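You operate a simulated robot arm through the tools that you are given. There is no shell and no other tool. Be economical: measure what you need, move in short steps, check, and stop when the job is done.

Carry out the task below with a simulated robot arm. There is one attempt and no reset: what you move stays moved.

Task
Stand job card 75 in the holder and load that job.
Fine: set its product, pattern and layers.

The check looks at the end state, three seconds after you hand in, the way a careful person would. Anything else that was tipped, shoved, dropped, spilled or broken makes it a failure.

Robot
A 6-joint arm with a fingered hand on a trunk, on a base that drives. Base frame: it is fixed to the floor where the robot stands at the start and does not move with it; the origin is under the middle of the robot, x ahead of it, y to its left, z up; the surface under the hand at the start is at about z = 900. Readings come in mm, degrees, newtons and seconds.
With the tool pointing down near the work surface it reaches from about 140 to 820 mm from the robot's upright axis, wherever it stands. Its first joint turns from -166.0 to 166.0 degrees. Places, roughly: acknowledge button [300, 100, 900]; air lever [400, 1100, 1000]; air pressure knob [600, 1200, 900]; curtain stop button [800, -900, 1100]; cycle stop button [300, 300, 900]; desk mode knob [400, 300, 900]; desk speed knob [400, 200, 900]; desk stop button [300, -400, 900]; entry button [300, 900, 900]; far panel latch [2500, 1700, 1100]; fence stop button [2700, 1700, 1100]; job card holder [600, -400, 900]; lamp test button [300, -300, 900]; left gate bolt [1100, 1600, 1100]; left gate lock [900, 1700, 1100]; left key box lock [600, 1000, 1000]. Payload 4 kg.
The tool frame sits at the grasp point between the pads (the TCP): z along the fingers, y along the line on which they close. The tips reach 20 mm beyond it. Largest opening 140 mm; the body of the gripper starts 54 mm behind the TCP. The gripper is a hand of 3 fingers: y runs from the thumb to the fingers, the wrist lies at [0, 0, -215] in the tool frame, and closing takes about 1.5 s.
Orientation is told as [roll, pitch, yaw] about the base's x, y, z axes, in that order, counted from this pose: with the fingers straight down and closing along the base's y, the tool's x points along the base's -x, its y along +y and its z along -z.

Tools
- The arm moves only by the tool step_arm. Its argument "rows" is text: rows parted by semicolons, each of 6 numbers parted by spaces: the shift along the tool's x, y, z in mm, then the turn, a rotation vector about the tool's x, y, z in degrees. In form: x y z rx ry rz; .... A call has 1 to 10 rows; each row shifts and turns the commanded pose from where the row before left it, along the tool's axes as they then stand. "fingers" is the closure, from 0 (fully open) to 1 (shut), set as the call begins (left out, the last holds). Each row takes 0.2 s and may step no farther than 50 mm and 8.6 degrees from the row before; otherwise, or with a gripper value out of range, the whole call is refused. A pose out of reach is approached as far as the arm can. The call stops where the force on the tool passes 60 N (or 10 N more than at its start, if that is more) or the arm is blocked; 0.2 s more then pass. The fingers move at their own pace (about 45 mm/s each) and stop on an object; they squeeze with about 29 N. The grip force told is the motor's: it shows also when the fingers shut on nothing. Time passes only in rows, and 0.2 s behind the last, so rows that do not move let the fingers close. The reply holds the time, the measured pose of the TCP, the force on the tool along the base axes, the opening and the grip force, in the units named above and with some noise, with the torque about the TCP (base axes, N m) and any sound that the robot's microphone picked up.
- Cameras (640 x 400 px; columns grow to the right, rows downward): "scene" is now at [55.7, 159.9, 1542.4]; the picture's right is [-0.41, -0.91, 0.00], its down [-0.60, 0.27, -0.75] and it looks along [0.68, -0.31, -0.66] (base axes); focal length 215 px, centre (320, 200). "wrist" rides on the gripper at [74, -43, -79] in the tool frame; the picture's right is [0.50, 0.87, 0.00], its down [-0.59, 0.34, -0.73] and it looks along [-0.64, 0.37, 0.68] (tool axes); focal length 275 px, centre (320, 200). There is no depth. A picture from a camera that has moved, and an enlarged one, comes with that camera's place and axes in the base frame and with its lens. The place of the scene camera against the robot may be out by one fixed shift of up to 12 mm in any direction.
- camera(camera): a new picture of that camera. It takes no simulated time.
- move_column(by): slides the trunk up (or, below 0, down) by that many mm; the arm and the scene camera ride with it, the base frame stays. It gives what a move gives, with no picture.
- drive_base(legs): drives the robot by 1 to 6 legs, each [ahead, left, turn to the left] in mm, mm and degrees, along the robot's own axes; the way and the turn of a leg run together, so that a leg with both is an arc; at most 1500 mm and 180 degrees a leg. The arm and the cameras ride along, it lands a little off, and it stops where it bumps. It gives what a move gives.
- move_fingers(finger1, finger2, thumb_bend): sets how far each is bent, from 0 (flat) to 1 (curled in); at 0.3 the hand is open as for a grip, at 0.7 the pads meet at the TCP. One left out holds its place. A second passes; each finger stops where it meets its share of the squeeze, and holds until it gets a number again. A gripper value or a shape takes the hand back. It gives what a move gives, with no picture; readings hold the bend of each and the force on the fingers (four entries, about 0 where the hand has none), thumb and palm.
- set_grasp(shape): the hand has 3 fingers and takes this shape, open, in about a second: jaw (thumb against the fingers, like two jaws); tri (thumb and two fingers); tip (a fingertip pinch); poke (one finger out to press); point (the index stretched); flat (the hand flat); cup (the hand cupped); fist (a fist). The gripper value then closes the fingers along that shape, each until it touches; the sizes above hold for jaw. It gives what a move gives, with no picture.
- pan_tilt(pan, tilt): turns the head with the scene camera to pan (to the left, within 120 degrees either way) and tilt (down, from -29 to 69), counted from straight ahead of the robot. It gives what a move gives.
- enlarge(camera, box): a new picture of the part [left, top, right, bottom] of that camera's present view, enlarged. It takes no simulated time.
- job_done(): hands the job in; it is judged then, once.

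Go step by step. Nothing tells you exact positions but the pictures and the camera data: compare them with the known pose of the tool, close in by small moves and look again before you grip or let go. The budget is 120 turns and 90 pictures, counting those below and the enlarged ones. Unless the task says otherwise, let go and move clear before handing in, and close with one line.

The tools are called after ">>>" as a command line: name --argument value ..., lists and objects as JSON in quotes. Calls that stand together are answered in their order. step_arm: Moves the arm, as the interface text tells. Its arguments: {"type":"object","properties":{"rows":{"type":"string"},"fingers":{"type":"number"}},"required":["rows"]} The other tools are called the same way: move_column (by) slides the trunk up or down; set_grasp (shape) gives the hand a shape; move_fingers (finger1, finger2, thumb_bend) moves the fingers one by one; drive_base (legs) drives the base; pan_tilt (pan, tilt) turns the head that bears the scene camera; camera (camera) takes a picture; enlarge (camera, box) takes an enlarged picture of a part of a camera's view; job_done () hands the job in.

At the start:

```text
t: 0.0
tcp_pos: [411.3, -260.7, 1315.4]
orientation: [0.0, 0.0, 0.0]
ft_force: [0.5, 0.2, -0.5]
torque: [-0.02, -0.02, 0.01]
opening: 140.0
gripper_force: 0.2
shape: jaw
bend: [0.3, 0.3, 0.3]
finger forces: [0.0, 0.0, 0.1, 0.0, 0.1, 0.0]
trunk travel left (down, up): [-125.0, 465.0]
robot x, y, heading: [-0.6, 2.2, -0.0]
head pan, tilt: [-24.4, 41.6]
```

scene: 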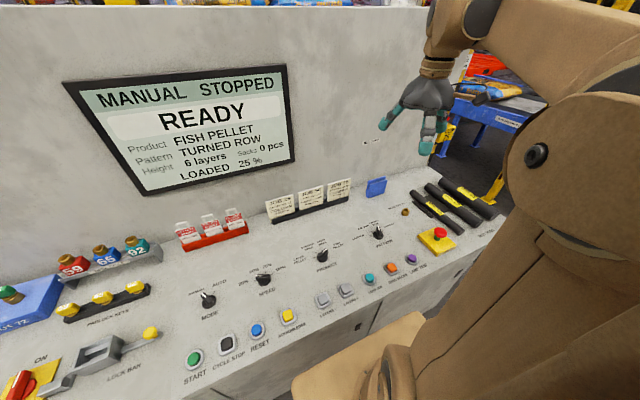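
wrist: 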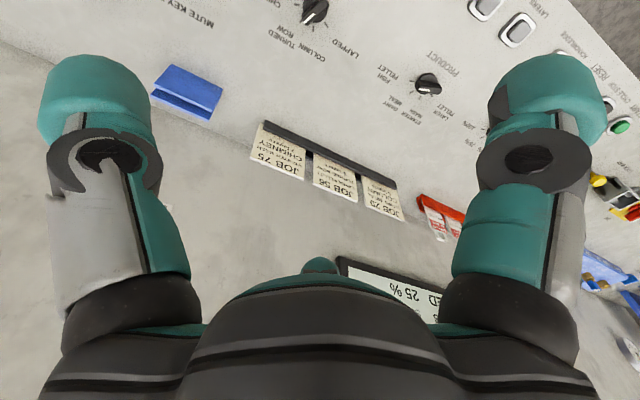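

I see the desk with three job cards, a blue holder to the right, product and pattern knobs and layers buttons. I'll look closer first.

>>> enlarge --camera "scene" --box '[250, 160, 410, 260]'

>>> enlarge --camera "scene" --box '[290, 210, 450, 310]'

>>> enlarge --camera "wrist" --box '[240, 100, 420, 240]'

>>> enlarge --camera "scene" --box '[60, 60, 300, 210]'

```text
4.00 times, centred on (330, 210) of scene
camera zoom: at [55.7, 159.9, 1542.4], right [-0.41, -0.91, 0.0], down [-0.6, 0.27, -0.75], along [0.68, -0.31, -0.66], focal length 861 px, centre (280, 160)
```

zoom: 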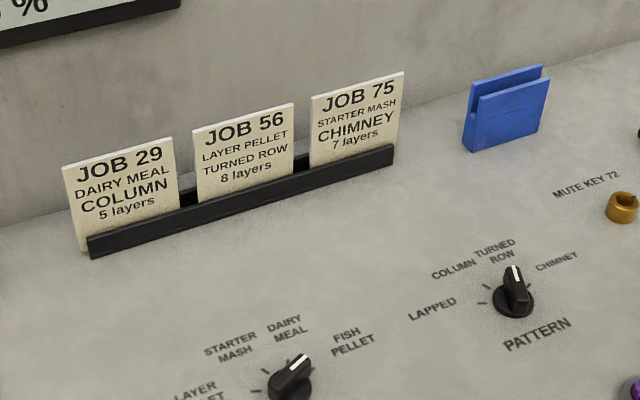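

```text
4.00 times, centred on (370, 260) of scene
camera zoom: at [55.7, 159.9, 1542.4], right [-0.41, -0.91, 0.0], down [-0.6, 0.27, -0.75], along [0.68, -0.31, -0.66], focal length 861 px, centre (120, -40)
```

zoom: 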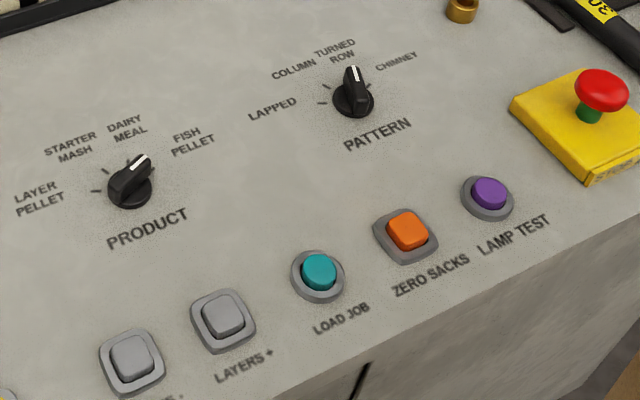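

```text
2.86 times, centred on (330, 170) of wrist
camera zoom: at [336.9, -303.9, 1394.8], right [-0.5, 0.87, 0.0], down [0.59, 0.34, 0.73], along [0.64, 0.37, -0.68], focal length 786 px, centre (291, 286)
```

zoom: 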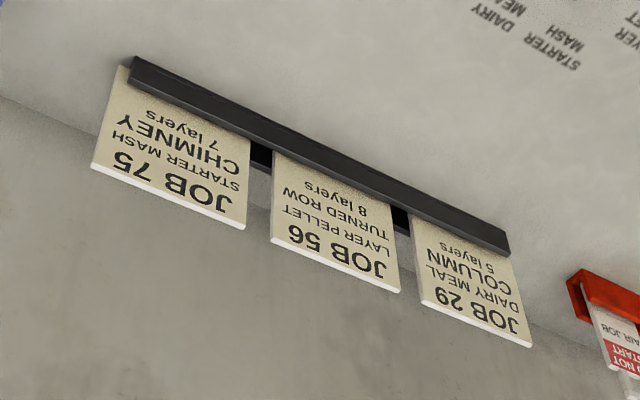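

```text
2.67 times, centred on (180, 135) of scene
camera zoom: at [55.7, 159.9, 1542.4], right [-0.41, -0.91, 0.0], down [-0.6, 0.27, -0.75], along [0.68, -0.31, -0.66], focal length 574 px, centre (693, 373)
```

zoom: 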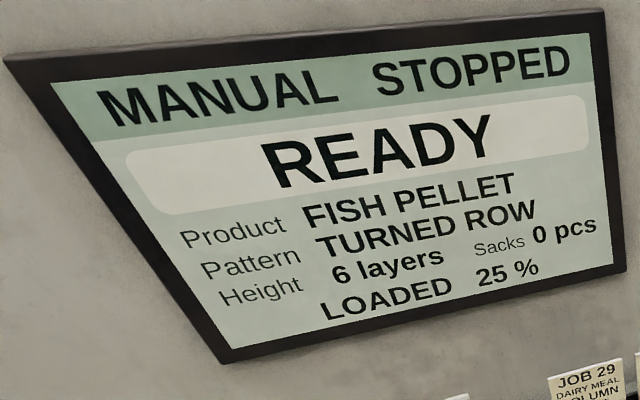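

Card 75: STARTER MASH, CHIMNEY, 7 layers (the panel now shows FISH PELLET, TURNED ROW, 6). Card 75 is near [667,-205], top z≈1012. I turn the hand to close along x.

>>> step_arm --rows "0 0 0 0 0 8.5;0 0 0 0 0 8.5;0 0 0 0 0 8.5;0 0 0 0 0 8.5;0 0 0 0 0 8.5;0 0 0 0 0 8.5;0 0 0 0 0 8.5;0 0 0 0 0 8.5;0 0 0 0 0 8.5;0 0 0 0 0 8.5"

>>> step_arm --rows "0 0 0 0 0 5;0 45 0 0 0 0;0 45 45 0 0 0;0 40 45 0 0 0;0 0 45 0 0 0;0 0 0 0 0 0"

>>> camera --camera "wrist"

```text
t: 2.2
tcp_pos: [411.9, -261.0, 1315.6]
orientation: [-0.1, 0.1, -85.2]
ft_force: [0.5, 0.4, -0.1]
torque: [-0.02, 0.0, 0.0]
opening: 140.1
gripper_force: 0.1
shape: jaw
bend: [0.3, 0.3, 0.3]
finger forces: [0.0, 0.0, 0.0, 0.0, 0.1, 0.0]
trunk travel left (down, up): [-125.0, 465.0]
robot x, y, heading: [0.2, 1.5, -0.2]
head pan, tilt: [-24.4, 41.6]
```

```text
refused: row 3 steps farther than a row can; nothing moved
```

```text
83 pictures are left
camera wrist: at [362.2, -191.4, 1395.2], right [0.82, 0.57, 0.0], down [0.39, -0.56, 0.73], along [0.42, -0.6, -0.68], focal length 275 px, centre (320, 200)
```

wrist: 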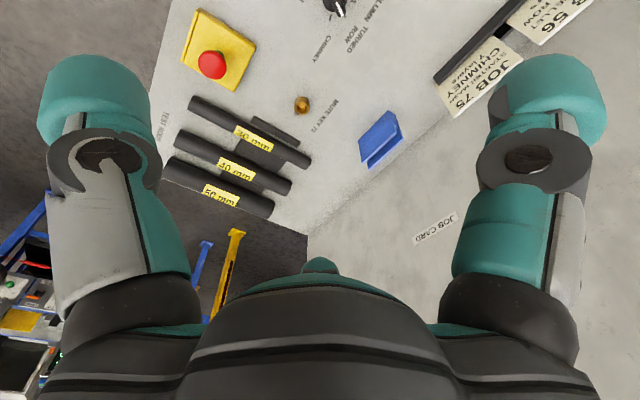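

The image centre is the grasp point. I bring the hand lower and toward the cards.

>>> step_arm --rows "0 0 0 0 0 5;0 45 0 0 0 0;20 35 25 0 0 0;20 30 30 0 0 0;0 30 35 0 0 0;0 0 35 0 0 0;0 0 0 0 0 0"

>>> camera --camera "wrist"

```text
t: 3.8
tcp_pos: [555.2, -221.1, 1190.9]
orientation: [0.0, 0.0, -89.9]
ft_force: [0.3, -0.9, -0.4]
torque: [0.03, 0.02, -0.01]
opening: 139.9
gripper_force: 0.0
shape: jaw
bend: [0.3, 0.3, 0.3]
finger forces: [0.1, 0.0, 0.1, 0.1, 0.0, 0.0]
trunk travel left (down, up): [-125.0, 465.0]
robot x, y, heading: [1.2, 4.9, 0.0]
head pan, tilt: [-24.4, 41.6]
```

```text
82 pictures are left
camera wrist: at [510.9, -148.2, 1270.9], right [0.87, 0.5, 0.0], down [0.34, -0.59, 0.73], along [0.37, -0.64, -0.68], focal length 275 px, centre (320, 200)
```

wrist: 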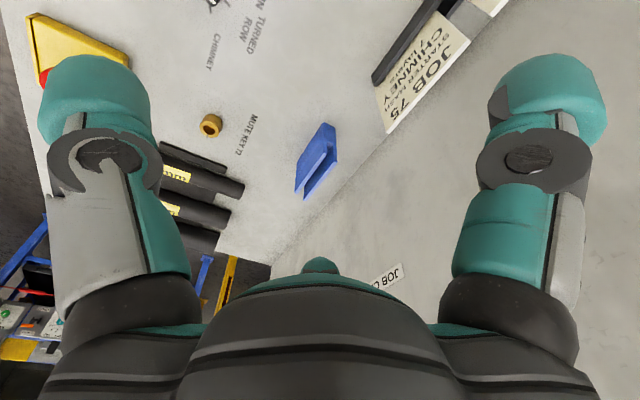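

Card 75 top edge runs about [668,-257] to [662,-156], centre [665,-206,1012]. I part-close the fingers to keep clear of the wall and come above it.

>>> step_arm --rows "0 0 0 0 0 0;15 40 0 0 0 0;0 40 0 0 0 0;0 30 20 0 0 0;0 0 40 0 0 0;0 0 40 0 0 0;0 0 0 0 0 0" --fingers 0.6

>>> camera --camera "wrist"

>>> camera --camera "scene"

```text
t: 5.4
tcp_pos: [662.0, -207.1, 1086.9]
orientation: [0.0, -0.1, -90.0]
ft_force: [-0.6, -0.3, 0.3]
torque: [0.0, -0.01, 0.02]
opening: 56.3
gripper_force: 0.0
shape: jaw
bend: [0.38, 0.38, 0.37]
finger forces: [0.0, 0.1, 0.1, 0.0, 0.1, 0.1]
trunk travel left (down, up): [-125.0, 465.0]
robot x, y, heading: [-1.4, -0.8, 0.0]
head pan, tilt: [-24.4, 41.6]
```

```text
81 pictures are left
camera wrist: at [618.6, -133.0, 1167.2], right [0.87, 0.5, 0.0], down [0.34, -0.59, 0.73], along [0.37, -0.64, -0.68], focal length 275 px, centre (320, 200)
```

wrist: 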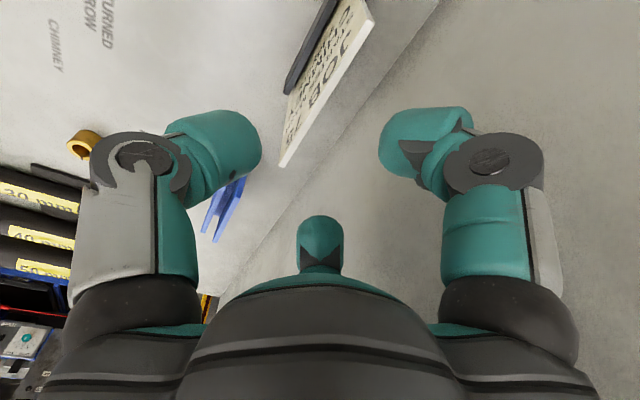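

```text
80 pictures are left
camera scene: at [55.8, 159.9, 1542.4], right [-0.41, -0.91, 0.0], down [-0.6, 0.27, -0.75], along [0.68, -0.31, -0.66], focal length 215 px, centre (320, 200)
```

scene: 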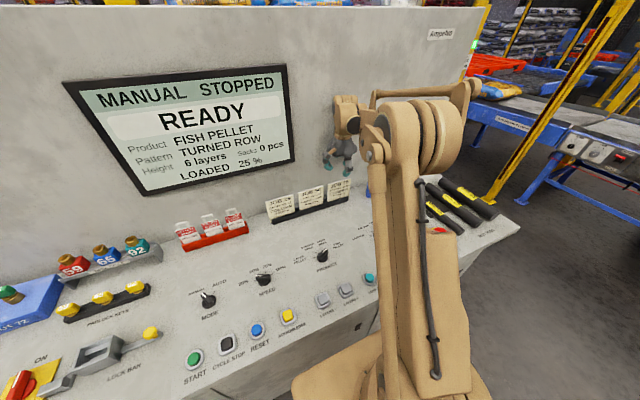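

The card top lies right below the grasp point and nothing touches. I lower partway and look again.

>>> step_arm --rows "0 0 20 0 0 0;0 0 15 0 0 0;0 0 10 0 0 0;0 0 0 0 0 0"

>>> camera --camera "wrist"

>>> enlarge --camera "scene" --box '[280, 120, 440, 220]'

```text
t: 6.4
tcp_pos: [662.9, -205.0, 1044.0]
orientation: [0.1, -0.1, -90.0]
ft_force: [-0.2, -0.2, -0.5]
torque: [0.0, 0.02, 0.0]
opening: 56.4
gripper_force: 0.1
shape: jaw
bend: [0.38, 0.38, 0.37]
finger forces: [0.0, 0.0, 0.1, 0.1, 0.0, 0.1]
trunk travel left (down, up): [-125.0, 465.0]
robot x, y, heading: [2.8, 0.3, -0.2]
head pan, tilt: [-24.4, 41.6]
```

```text
79 pictures are left
camera wrist: at [618.2, -131.7, 1124.2], right [0.87, 0.5, 0.0], down [0.34, -0.59, 0.73], along [0.37, -0.64, -0.68], focal length 275 px, centre (320, 200)
```

wrist: 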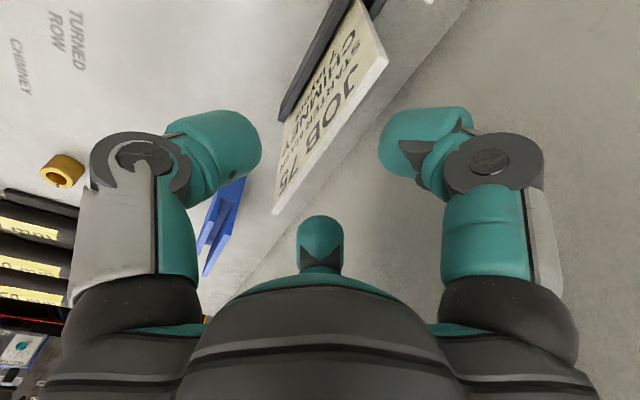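

```text
4.00 times, centred on (360, 170) of scene
camera zoom: at [55.9, 159.9, 1542.4], right [-0.41, -0.91, 0.0], down [-0.6, 0.27, -0.75], along [0.68, -0.31, -0.66], focal length 861 px, centre (160, 320)
```

zoom: 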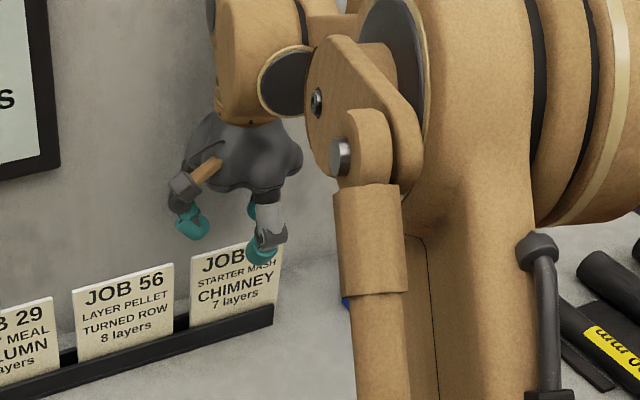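

The hand has two fingers on the wall side spread about ±45 mm along y, which risks touching card 56. I raise and try a narrower pinch shape.

>>> step_arm --rows "0 0 -40 0 0 0;0 -30 -30 0 0 0;0 -30 0 0 0 0"

>>> set_grasp --shape "tip"

>>> camera --camera "wrist"

>>> enlarge --camera "scene" --box '[280, 120, 440, 220]'

>>> set_grasp --shape "tri"

>>> camera --camera "wrist"

>>> enlarge --camera "scene" --box '[280, 120, 440, 220]'

```text
t: 7.2
tcp_pos: [600.7, -205.9, 1115.2]
orientation: [0.0, 0.0, -90.0]
ft_force: [0.0, 0.4, 0.0]
torque: [0.04, -0.01, -0.01]
opening: 56.2
gripper_force: 0.0
shape: jaw
bend: [0.38, 0.38, 0.37]
finger forces: [0.0, 0.1, 0.0, 0.0, 0.0, 0.1]
trunk travel left (down, up): [-125.0, 465.0]
robot x, y, heading: [0.5, -1.4, 0.1]
head pan, tilt: [-24.4, 41.6]
```

```text
t: 8.1
tcp_pos: [602.5, -205.7, 1114.9]
orientation: [0.0, 0.0, -90.0]
ft_force: [-0.4, -0.4, -0.4]
torque: [0.0, 0.01, 0.01]
opening: 140.0
gripper_force: 0.1
shape: tip
bend: [0.3, 0.3, 0.3]
finger forces: [0.0, 0.1, 0.0, 0.0, 0.1, 0.0]
trunk travel left (down, up): [-125.0, 465.0]
robot x, y, heading: [2.2, 1.4, 0.1]
head pan, tilt: [-24.4, 41.6]
```

```text
77 pictures are left
camera wrist: at [558.0, -131.9, 1194.7], right [0.87, 0.5, 0.0], down [0.34, -0.59, 0.73], along [0.37, -0.64, -0.68], focal length 275 px, centre (320, 200)
```

wrist: 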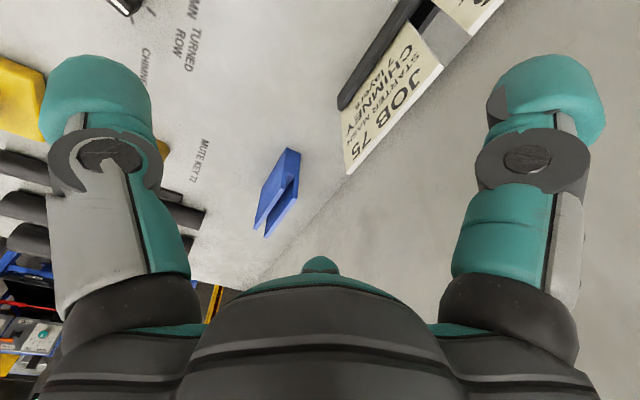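

```text
4.00 times, centred on (360, 170) of scene
camera zoom: at [55.9, 159.9, 1542.4], right [-0.41, -0.91, 0.0], down [-0.6, 0.27, -0.75], along [0.68, -0.31, -0.66], focal length 861 px, centre (160, 320)
```

zoom: 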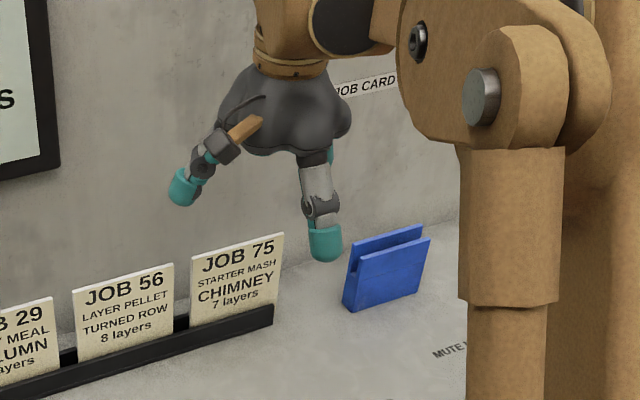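

```text
t: 9.0
tcp_pos: [602.5, -205.0, 1115.2]
orientation: [0.0, 0.0, -90.1]
ft_force: [1.1, 0.0, -0.4]
torque: [0.01, 0.0, -0.01]
opening: 139.9
gripper_force: 0.0
shape: tri
bend: [0.3, 0.3, 0.3]
finger forces: [0.0, 0.1, 0.0, 0.0, 0.1, 0.1]
trunk travel left (down, up): [-125.0, 465.0]
robot x, y, heading: [0.6, -4.9, -0.1]
head pan, tilt: [-24.4, 41.6]
```

```text
75 pictures are left
camera wrist: at [557.9, -131.8, 1194.7], right [0.87, 0.5, 0.0], down [0.34, -0.59, 0.73], along [0.37, -0.64, -0.68], focal length 275 px, centre (320, 200)
```

wrist: 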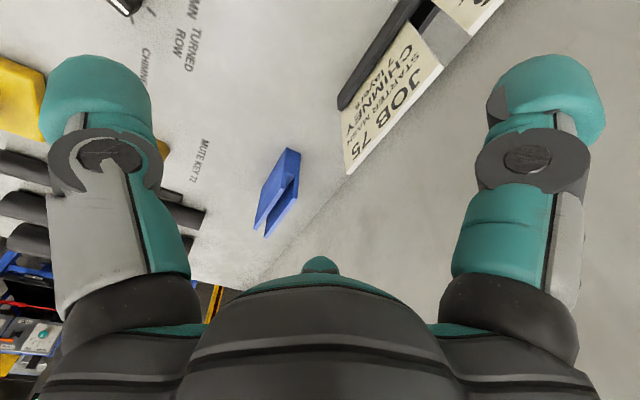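

```text
4.00 times, centred on (360, 170) of scene
camera zoom: at [55.8, 159.9, 1542.4], right [-0.41, -0.91, 0.0], down [-0.6, 0.27, -0.75], along [0.68, -0.31, -0.66], focal length 861 px, centre (160, 320)
```

zoom: 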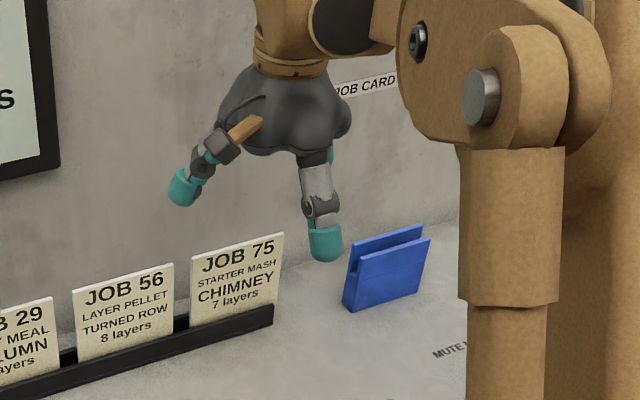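

The shapes look alike when open; the fingers seem to converge radially. I close on nothing here to see where the pads meet.

>>> step_arm --rows "0 0 0 0 0 0;0 0 0 0 0 0;0 0 0 0 0 0;0 0 0 0 0 0;0 0 0 0 0 0;0 0 0 0 0 0;0 0 0 0 0 0" --fingers 0.9

>>> camera --camera "wrist"

>>> enlarge --camera "scene" --box '[300, 140, 400, 200]'

>>> set_grasp --shape "jaw"

>>> step_arm --rows "0 0 0 0 0 0;0 0 0 0 0 0;0 0 0 0 0 0;0 0 0 0 0 0;0 0 0 0 0 0;0 0 0 0 0 0;0 0 0 0 0 0" --fingers 0.9

>>> camera --camera "wrist"

>>> enlarge --camera "scene" --box '[300, 140, 400, 200]'

```text
t: 10.6
tcp_pos: [601.3, -205.1, 1115.0]
orientation: [0.0, 0.0, -90.0]
ft_force: [0.1, -0.2, -0.6]
torque: [0.01, -0.03, 0.04]
opening: 15.4
gripper_force: 0.1
shape: tri
bend: [0.67, 0.67, 0.56]
finger forces: [0.0, 0.0, 0.1, 0.0, 0.0, 0.0]
trunk travel left (down, up): [-125.0, 465.0]
robot x, y, heading: [-0.6, -0.3, -0.1]
head pan, tilt: [-24.4, 41.6]
```

```text
73 pictures are left
camera wrist: at [557.7, -131.9, 1194.7], right [0.87, 0.5, 0.0], down [0.34, -0.59, 0.73], along [0.37, -0.64, -0.68], focal length 275 px, centre (320, 200)
```

wrist: 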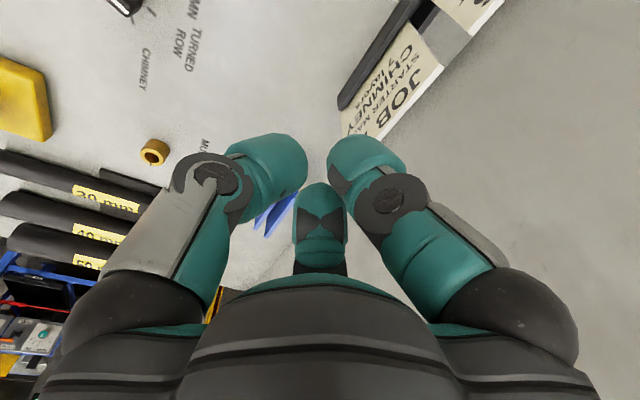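

```text
6.40 times, centred on (350, 170) of scene
camera zoom: at [55.8, 159.9, 1542.4], right [-0.41, -0.91, 0.0], down [-0.6, 0.27, -0.75], along [0.68, -0.31, -0.66], focal length 1378 px, centre (128, 392)
```

zoom: 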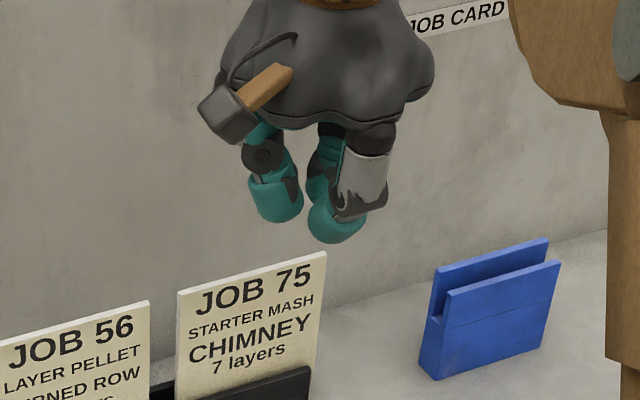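

```text
t: 11.5
tcp_pos: [601.6, -205.3, 1116.7]
orientation: [0.0, -0.1, -90.0]
ft_force: [-0.8, -0.2, 0.2]
torque: [0.02, 0.02, 0.02]
opening: 140.0
gripper_force: 0.1
shape: jaw
bend: [0.3, 0.3, 0.3]
finger forces: [0.0, 0.0, 0.0, 0.0, 0.0, 0.0]
trunk travel left (down, up): [-125.0, 465.0]
robot x, y, heading: [-0.9, 2.1, -0.1]
head pan, tilt: [-24.4, 41.6]
```

```text
t: 13.1
tcp_pos: [601.5, -204.4, 1115.5]
orientation: [0.1, 0.0, -90.0]
ft_force: [0.3, -0.4, -0.5]
torque: [0.0, -0.01, 0.0]
opening: 15.1
gripper_force: 0.1
shape: jaw
bend: [0.67, 0.67, 0.56]
finger forces: [0.0, 0.0, 0.1, 0.0, 0.1, 0.0]
trunk travel left (down, up): [-125.0, 465.0]
robot x, y, heading: [-0.5, 1.0, -0.2]
head pan, tilt: [-24.4, 41.6]
```

```text
71 pictures are left
camera wrist: at [557.7, -131.8, 1194.7], right [0.87, 0.5, 0.0], down [0.34, -0.59, 0.73], along [0.37, -0.64, -0.68], focal length 275 px, centre (320, 200)
```

wrist: 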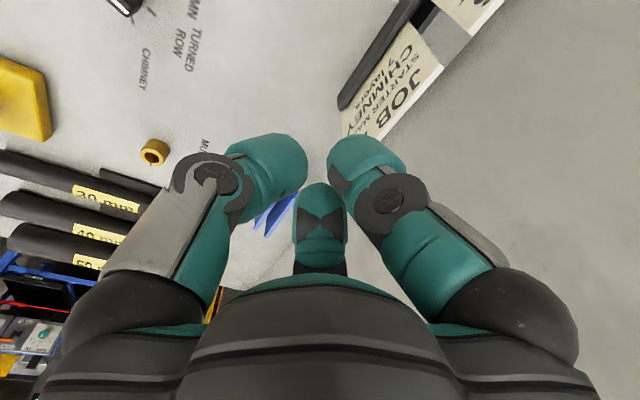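

```text
6.40 times, centred on (350, 170) of scene
camera zoom: at [55.8, 159.9, 1542.4], right [-0.41, -0.91, 0.0], down [-0.6, 0.27, -0.75], along [0.68, -0.31, -0.66], focal length 1378 px, centre (128, 392)
```

zoom: 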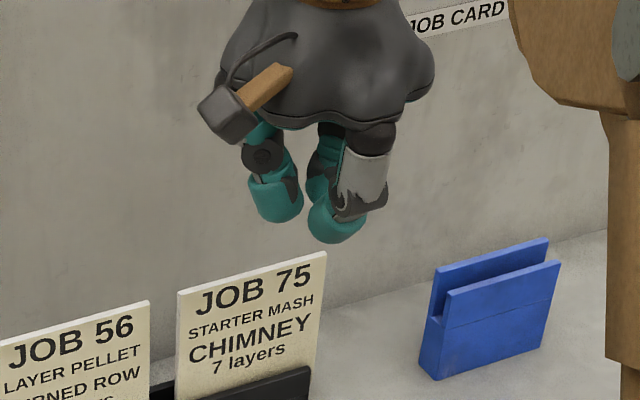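

The two fingers converge to about ±25 mm in y when nearly closed, which fits on the card. I go over the card with the fingers at 0.78 and descend.

>>> step_arm --rows "0 0 0 0 0 0;-3 40 0 0 0 0;0 22 20 0 0 0;0 0 25 0 0 0;0 0 10 0 0 0;0 0 0 0 0 0" --fingers 0.78

>>> camera --camera "wrist"

>>> enlarge --camera "scene" --box '[300, 150, 400, 210]'

```text
t: 14.5
tcp_pos: [664.2, -206.9, 1060.7]
orientation: [0.0, 0.1, -90.0]
ft_force: [0.3, 0.1, 0.5]
torque: [-0.03, -0.01, -0.03]
opening: 30.6
gripper_force: 0.1
shape: jaw
bend: [0.48, 0.48, 0.47]
finger forces: [0.0, 0.0, 0.0, 0.0, 0.0, 0.0]
trunk travel left (down, up): [-125.0, 465.0]
robot x, y, heading: [0.0, -1.7, -0.0]
head pan, tilt: [-24.4, 41.6]
```

```text
69 pictures are left
camera wrist: at [620.2, -134.7, 1140.3], right [0.87, 0.5, 0.0], down [0.34, -0.59, 0.73], along [0.37, -0.64, -0.68], focal length 275 px, centre (320, 200)
```

wrist: 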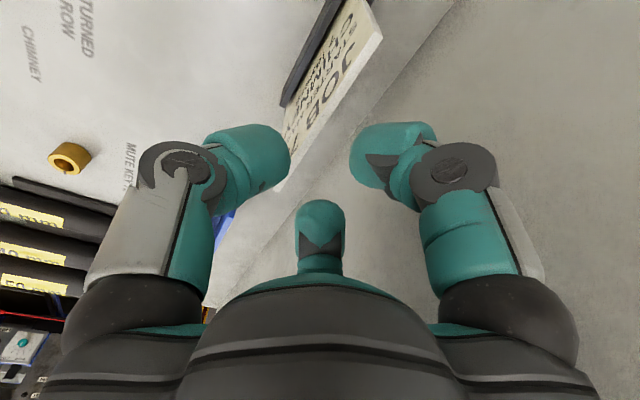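

```text
6.40 times, centred on (350, 180) of scene
camera zoom: at [55.9, 159.9, 1542.4], right [-0.41, -0.91, 0.0], down [-0.6, 0.27, -0.75], along [0.68, -0.31, -0.66], focal length 1378 px, centre (128, 328)
```

zoom: 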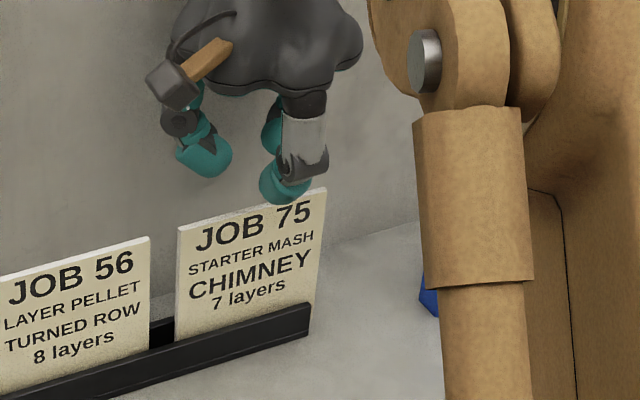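

The card top lies between thumb and fingers with ~15 mm each side. I descend around it.

>>> step_arm --rows "0 0 20 0 0 0;0 0 20 0 0 0;0 0 15 0 0 0;0 0 0 0 0 0"

>>> camera --camera "wrist"

>>> enlarge --camera "scene" --box '[300, 150, 400, 210]'

```text
t: 15.5
tcp_pos: [664.3, -209.6, 1004.1]
orientation: [0.0, 0.0, -90.0]
ft_force: [-0.4, -0.2, -0.1]
torque: [-0.02, -0.02, -0.01]
opening: 30.5
gripper_force: 0.1
shape: jaw
bend: [0.48, 0.48, 0.47]
finger forces: [0.0, 0.0, 0.1, 0.1, 0.0, 0.0]
trunk travel left (down, up): [-125.0, 465.0]
robot x, y, heading: [0.3, 2.3, -0.2]
head pan, tilt: [-24.4, 41.6]
```

```text
67 pictures are left
camera wrist: at [620.7, -136.1, 1083.1], right [0.87, 0.5, 0.0], down [0.34, -0.59, 0.73], along [0.37, -0.64, -0.68], focal length 275 px, centre (320, 200)
```

wrist: 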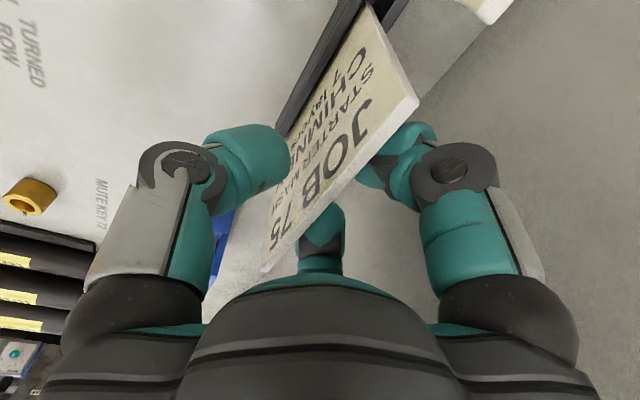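

```text
6.40 times, centred on (350, 180) of scene
camera zoom: at [55.9, 159.9, 1542.4], right [-0.41, -0.91, 0.0], down [-0.6, 0.27, -0.75], along [0.68, -0.31, -0.66], focal length 1378 px, centre (128, 328)
```

zoom: 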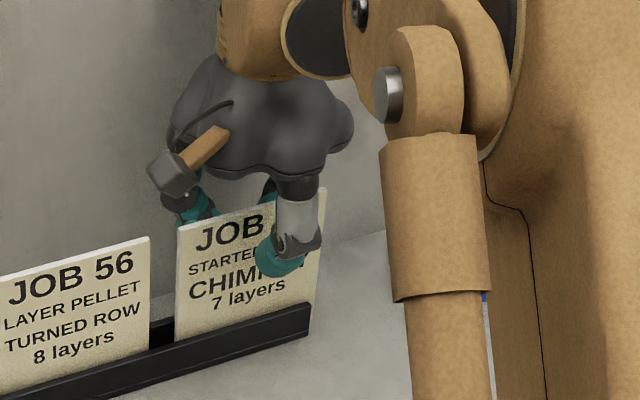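

The card sits between the pads, with about 30 mm overlap. I close.

>>> step_arm --rows "0 0 0 0 0 0;0 0 0 0 0 0;0 0 0 0 0 0;0 0 0 0 0 0;0 0 0 0 0 0;0 0 0 0 0 0;0 0 0 0 0 0" --fingers 1

>>> camera --camera "wrist"

>>> enlarge --camera "scene" --box '[300, 150, 400, 210]'

```text
t: 17.1
tcp_pos: [664.5, -209.7, 1002.9]
orientation: [-0.1, 0.0, -90.0]
ft_force: [-1.5, -0.2, 1.6]
torque: [0.0, 0.14, -0.03]
opening: 0.0
gripper_force: 28.7
shape: jaw
bend: [0.72, 0.72, 0.68]
finger forces: [25.9, 25.1, 0.1, 0.1, 45.6, 0.0]
trunk travel left (down, up): [-125.0, 465.0]
robot x, y, heading: [3.3, 3.4, -0.2]
head pan, tilt: [-24.4, 41.6]
```

```text
65 pictures are left
camera wrist: at [620.4, -136.1, 1083.4], right [0.87, 0.5, 0.0], down [0.34, -0.59, 0.73], along [0.37, -0.64, -0.68], focal length 275 px, centre (320, 200)
```

wrist: 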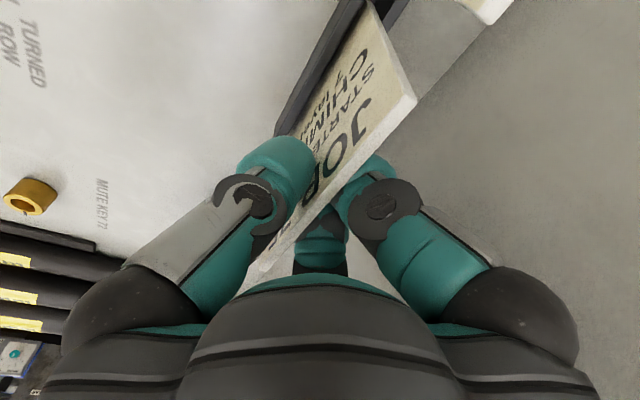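

```text
6.40 times, centred on (350, 180) of scene
camera zoom: at [55.5, 159.9, 1542.4], right [-0.41, -0.91, 0.0], down [-0.6, 0.27, -0.75], along [0.68, -0.31, -0.66], focal length 1378 px, centre (128, 328)
```

zoom: 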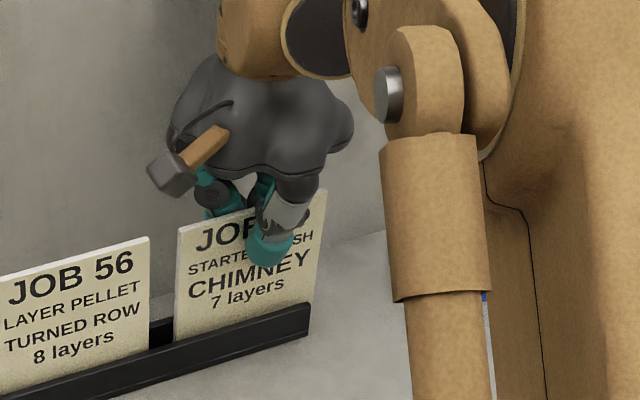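

It holds (forces on all three). I lift straight up.

>>> step_arm --rows "0 0 -10 0 0 0;0 0 -20 0 0 0;0 0 -30 0 0 0;0 0 -30 0 0 0;0 0 -30 0 0 0;0 0 0 0 0 0"

>>> camera --camera "wrist"

>>> camera --camera "scene"

```text
t: 18.5
tcp_pos: [666.8, -209.2, 1125.0]
orientation: [0.0, 0.0, -90.0]
ft_force: [0.4, -0.2, -0.9]
torque: [0.0, 0.0, 0.0]
opening: 0.0
gripper_force: 28.9
shape: jaw
bend: [0.72, 0.72, 0.68]
finger forces: [26.1, 25.8, 0.0, 0.0, 41.5, 0.0]
trunk travel left (down, up): [-125.0, 465.0]
robot x, y, heading: [-3.1, -0.3, 0.0]
head pan, tilt: [-24.4, 41.6]
```

```text
63 pictures are left
camera wrist: at [622.6, -136.0, 1205.4], right [0.87, 0.5, 0.0], down [0.34, -0.59, 0.73], along [0.37, -0.64, -0.68], focal length 275 px, centre (320, 200)
```

wrist: 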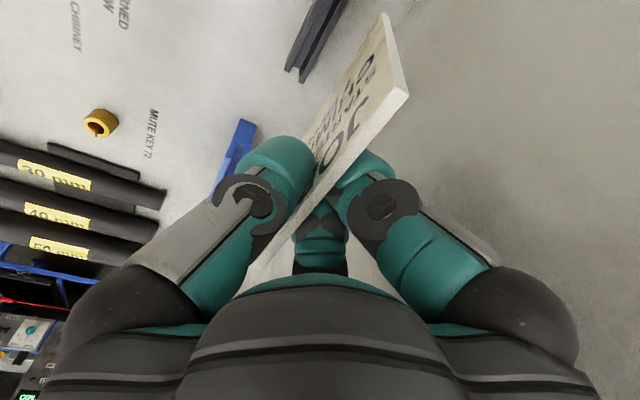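

```text
62 pictures are left
camera scene: at [56.0, 159.8, 1542.3], right [-0.41, -0.91, 0.0], down [-0.6, 0.27, -0.75], along [0.68, -0.31, -0.66], focal length 215 px, centre (320, 200)
```

scene: 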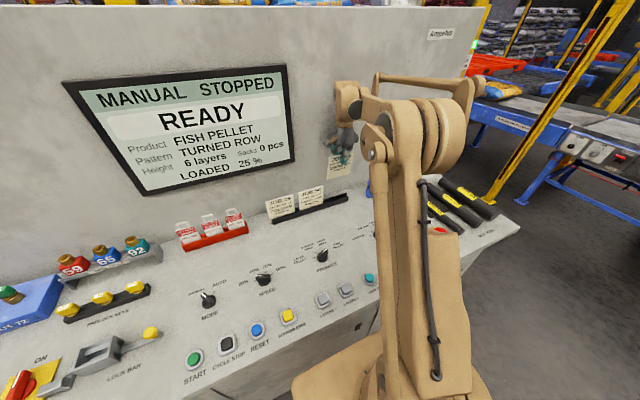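

The card is out. I look closer at how it hangs in the fingers.

>>> enlarge --camera "wrist" --box '[220, 0, 440, 140]'

>>> enlarge --camera "scene" --box '[310, 120, 390, 190]'

```text
2.86 times, centred on (330, 70) of wrist
camera zoom: at [622.6, -136.0, 1205.4], right [0.87, 0.5, 0.0], down [0.34, -0.59, 0.73], along [0.37, -0.64, -0.68], focal length 786 px, centre (291, 571)
```

zoom: 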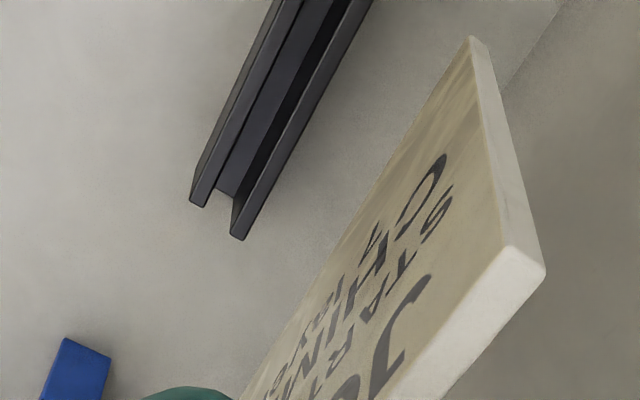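

```text
5.71 times, centred on (350, 155) of scene
camera zoom: at [56.0, 159.8, 1542.3], right [-0.41, -0.91, 0.0], down [-0.6, 0.27, -0.75], along [0.68, -0.31, -0.66], focal length 1230 px, centre (149, 457)
```

zoom: 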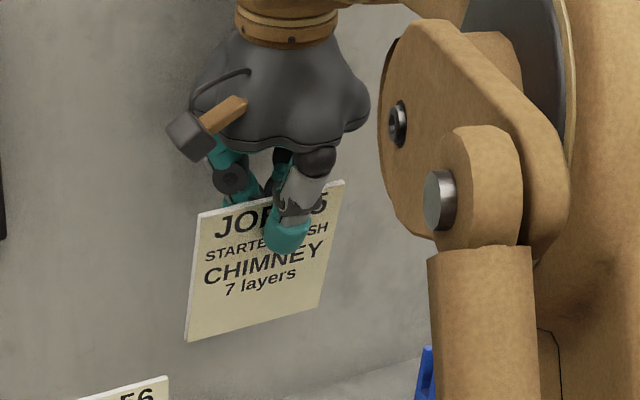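

The card hangs roughly with its bottom ~8° toward the wall in the hand. I move along -y to see the holder past the card.

>>> step_arm --rows "-30 -5 0 0 0 0;-40 0 0 0 0 0;-40 0 0 0 0 0;0 0 0 0 0 0"

>>> camera --camera "wrist"

>>> enlarge --camera "wrist" --box '[200, 30, 360, 140]'

>>> enlarge --camera "scene" --box '[320, 120, 440, 210]'

```text
t: 19.5
tcp_pos: [658.4, -318.8, 1126.1]
orientation: [0.0, 0.0, -90.0]
ft_force: [0.2, -0.6, -0.3]
torque: [-0.02, -0.01, 0.02]
opening: 0.0
gripper_force: 29.4
shape: jaw
bend: [0.72, 0.72, 0.68]
finger forces: [25.9, 25.7, 0.0, 0.1, 41.2, 0.0]
trunk travel left (down, up): [-125.0, 465.0]
robot x, y, heading: [0.5, 1.8, 0.0]
head pan, tilt: [-24.4, 41.6]
```

```text
59 pictures are left
camera wrist: at [614.9, -245.6, 1205.5], right [0.87, 0.5, 0.0], down [0.34, -0.59, 0.73], along [0.37, -0.64, -0.68], focal length 275 px, centre (320, 200)
```

wrist: 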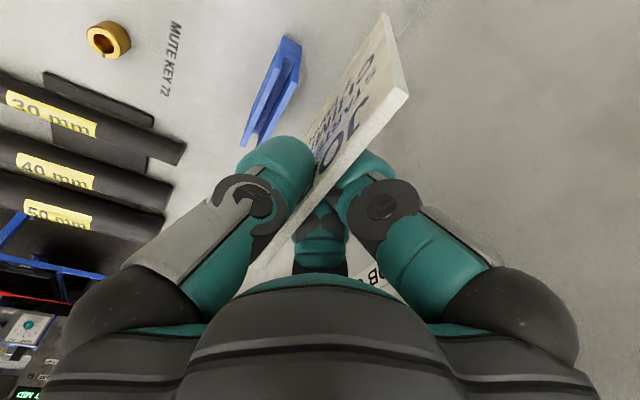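

```text
3.64 times, centred on (280, 85) of wrist
camera zoom: at [614.9, -245.6, 1205.5], right [0.87, 0.5, 0.0], down [0.34, -0.59, 0.73], along [0.37, -0.64, -0.68], focal length 1001 px, centre (466, 618)
```

zoom: 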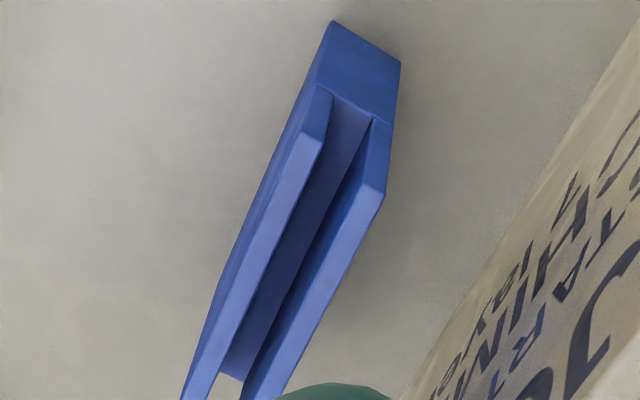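

```text
4.44 times, centred on (380, 165) of scene
camera zoom: at [55.8, 160.0, 1542.4], right [-0.41, -0.91, 0.0], down [-0.6, 0.27, -0.75], along [0.68, -0.31, -0.66], focal length 957 px, centre (53, 356)
```

zoom: 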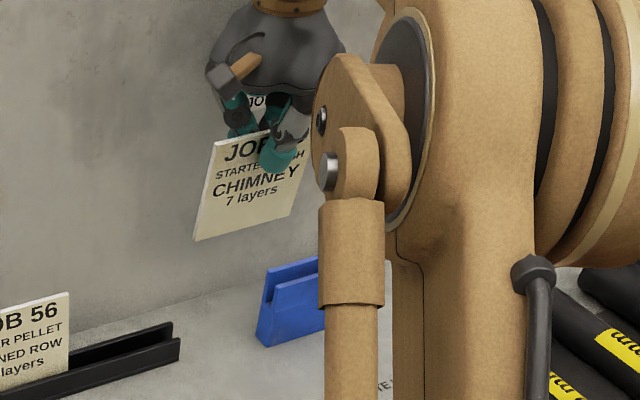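

Holder geometry from this view: slot x≈632–643, y from -341 to -427, floor z≈945, tops z≈980. I shift over it (still above) and tilt by 8° to make the card upright, then check.

>>> step_arm --rows "-34 -14 0 0 0 0;-34 -14 0 0 0 0;0 0 0 4 0 0;0 0 0 4 0 0;0 0 0 0 0 0"

>>> camera --camera "wrist"

>>> enlarge --camera "wrist" --box '[220, 0, 440, 140]'

>>> enlarge --camera "scene" --box '[320, 110, 440, 200]'

```text
t: 20.7
tcp_pos: [629.5, -386.8, 1124.7]
orientation: [-8.0, 0.0, -90.0]
ft_force: [0.2, 0.7, 0.3]
torque: [-0.03, 0.0, -0.04]
opening: 0.0
gripper_force: 28.8
shape: jaw
bend: [0.72, 0.72, 0.68]
finger forces: [27.1, 26.9, 0.0, 0.1, 41.1, 0.1]
trunk travel left (down, up): [-125.0, 465.0]
robot x, y, heading: [-1.7, -0.4, -0.2]
head pan, tilt: [-24.4, 41.6]
```

```text
56 pictures are left
camera wrist: at [597.6, -313.1, 1209.9], right [0.86, 0.5, -0.12], down [0.44, -0.59, 0.68], along [0.27, -0.64, -0.72], focal length 275 px, centre (320, 200)
```

wrist: 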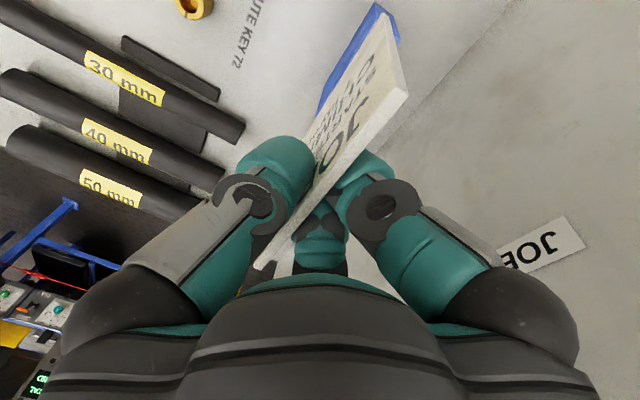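

```text
2.86 times, centred on (330, 70) of wrist
camera zoom: at [597.6, -313.1, 1209.9], right [0.86, 0.5, -0.12], down [0.44, -0.59, 0.68], along [0.27, -0.64, -0.72], focal length 786 px, centre (291, 571)
```

zoom: 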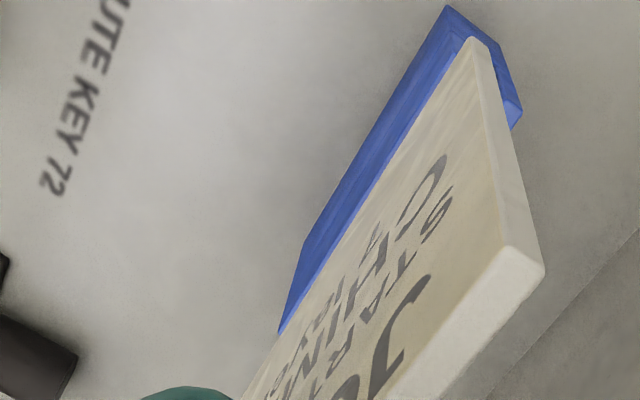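

```text
4.44 times, centred on (380, 155) of scene
camera zoom: at [55.8, 159.7, 1542.4], right [-0.41, -0.91, 0.0], down [-0.6, 0.27, -0.75], along [0.68, -0.31, -0.66], focal length 957 px, centre (53, 400)
```

zoom: 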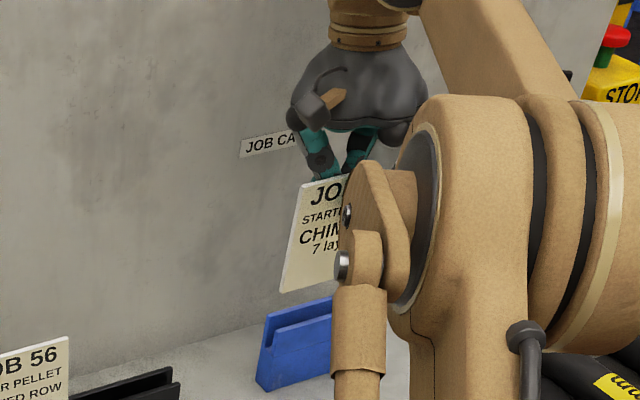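

The card now looks upright within ~2°. I move it about 13 mm toward +x and lower 30 mm, still above the holder, to compare with the slot.

>>> step_arm --rows "0 9 14 0 0 0;0 8.1 13.9 0 0 0;0 0 0 0 0 0"

>>> enlarge --camera "wrist" --box '[220, 0, 440, 140]'

>>> enlarge --camera "scene" --box '[350, 140, 430, 200]'

```text
t: 21.5
tcp_pos: [644.9, -387.5, 1095.0]
orientation: [-8.0, -0.1, -90.0]
ft_force: [-0.1, 0.0, -0.7]
torque: [0.0, -0.03, -0.02]
opening: 0.0
gripper_force: 29.0
shape: jaw
bend: [0.72, 0.72, 0.68]
finger forces: [27.2, 27.1, 0.0, 0.0, 41.1, 0.1]
trunk travel left (down, up): [-125.0, 465.0]
robot x, y, heading: [1.6, -4.4, 0.1]
head pan, tilt: [-24.4, 41.6]
```

```text
2.86 times, centred on (330, 70) of wrist
camera zoom: at [612.8, -313.6, 1179.6], right [0.86, 0.5, -0.12], down [0.44, -0.59, 0.68], along [0.27, -0.64, -0.72], focal length 786 px, centre (291, 571)
```

zoom: 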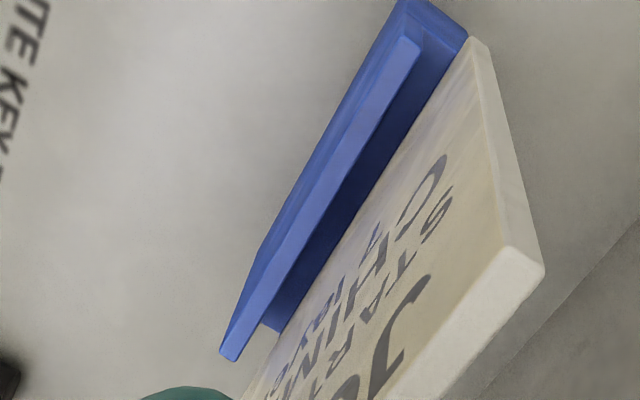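

```text
6.67 times, centred on (390, 170) of scene
camera zoom: at [55.9, 159.7, 1542.4], right [-0.41, -0.91, 0.0], down [-0.6, 0.27, -0.75], along [0.68, -0.31, -0.66], focal length 1435 px, centre (-147, 400)
```

zoom: 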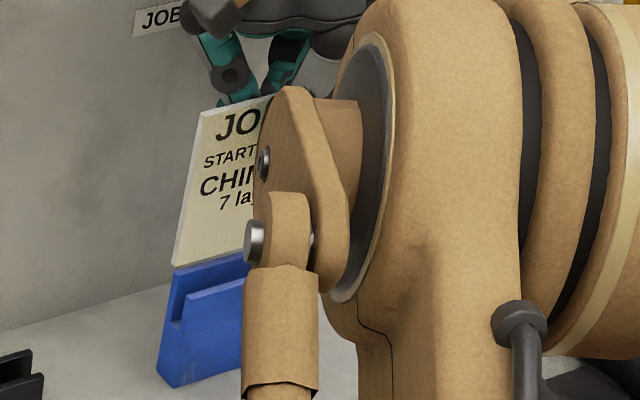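

The card's bottom front edge is at x≈638 with the slot at 632.5–643.5, so I shift 2.5 mm back and lower gently into the slot.

>>> step_arm --rows "0 -2.5 0.3 0 0 0;0 1.4 9.9 0 0 0;0 1.4 9.9 0 0 0;0 0 0 0 0 0"

>>> enlarge --camera "wrist" --box '[220, 0, 440, 140]'

>>> enlarge --camera "scene" --box '[350, 150, 410, 195]'

```text
t: 22.5
tcp_pos: [642.4, -385.6, 1075.6]
orientation: [-7.9, 0.0, -90.0]
ft_force: [0.0, -0.2, 0.2]
torque: [0.01, 0.03, 0.0]
opening: 0.0
gripper_force: 29.0
shape: jaw
bend: [0.72, 0.72, 0.68]
finger forces: [27.2, 27.1, 0.0, 0.0, 41.0, 0.1]
trunk travel left (down, up): [-125.0, 465.0]
robot x, y, heading: [-2.0, -0.7, 0.2]
head pan, tilt: [-24.4, 41.6]
```

```text
2.86 times, centred on (330, 70) of wrist
camera zoom: at [610.6, -312.9, 1159.9], right [0.86, 0.5, -0.12], down [0.44, -0.59, 0.68], along [0.27, -0.64, -0.72], focal length 786 px, centre (291, 571)
```

zoom: 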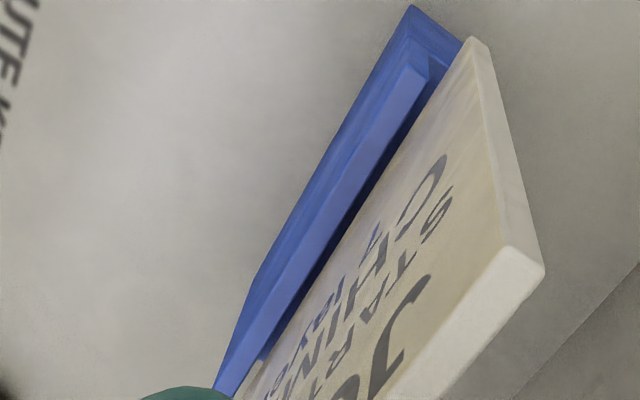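

```text
8.89 times, centred on (380, 172) of scene
camera zoom: at [55.9, 159.7, 1542.4], right [-0.41, -0.91, 0.0], down [-0.6, 0.27, -0.75], along [0.68, -0.31, -0.66], focal length 1914 px, centre (-213, 444)
```

zoom: 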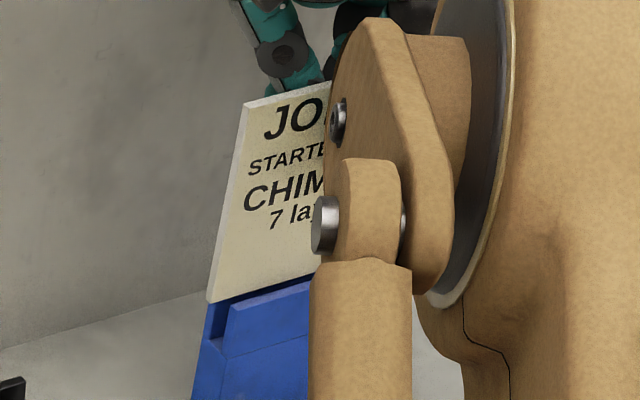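

It lines up in the slot with no contact force. I continue lowering in small steps.

>>> step_arm --rows "0 0.7 5 0 0 0;0 0.7 5 0 0 0;0 0 0 0 0 0"

>>> enlarge --camera "wrist" --box '[220, 0, 440, 140]'

>>> enlarge --camera "scene" --box '[350, 150, 410, 195]'

```text
t: 23.3
tcp_pos: [641.2, -386.4, 1064.1]
orientation: [-8.1, 0.1, -90.0]
ft_force: [0.0, 0.5, -0.2]
torque: [-0.05, 0.02, -0.03]
opening: 0.0
gripper_force: 28.7
shape: jaw
bend: [0.72, 0.72, 0.68]
finger forces: [27.3, 27.2, 0.1, 0.1, 40.9, 0.0]
trunk travel left (down, up): [-125.0, 465.0]
robot x, y, heading: [-2.1, -1.2, -0.0]
head pan, tilt: [-24.4, 41.6]
```

```text
2.86 times, centred on (330, 70) of wrist
camera zoom: at [609.7, -313.4, 1149.3], right [0.86, 0.5, -0.12], down [0.44, -0.59, 0.68], along [0.27, -0.64, -0.72], focal length 786 px, centre (291, 571)
```

zoom: 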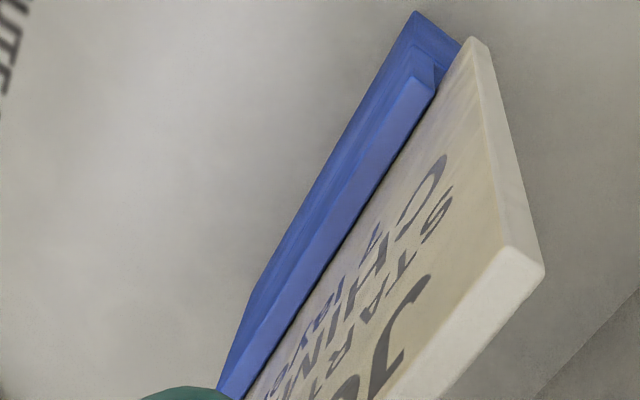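

```text
8.89 times, centred on (380, 172) of scene
camera zoom: at [56.0, 159.7, 1542.4], right [-0.41, -0.91, 0.0], down [-0.6, 0.27, -0.75], along [0.68, -0.31, -0.66], focal length 1914 px, centre (-213, 444)
```

zoom: 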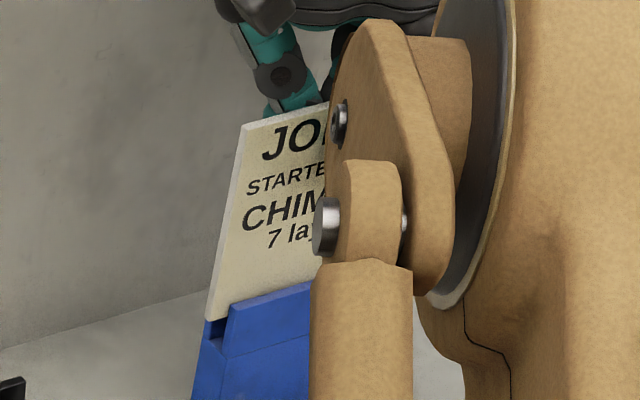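

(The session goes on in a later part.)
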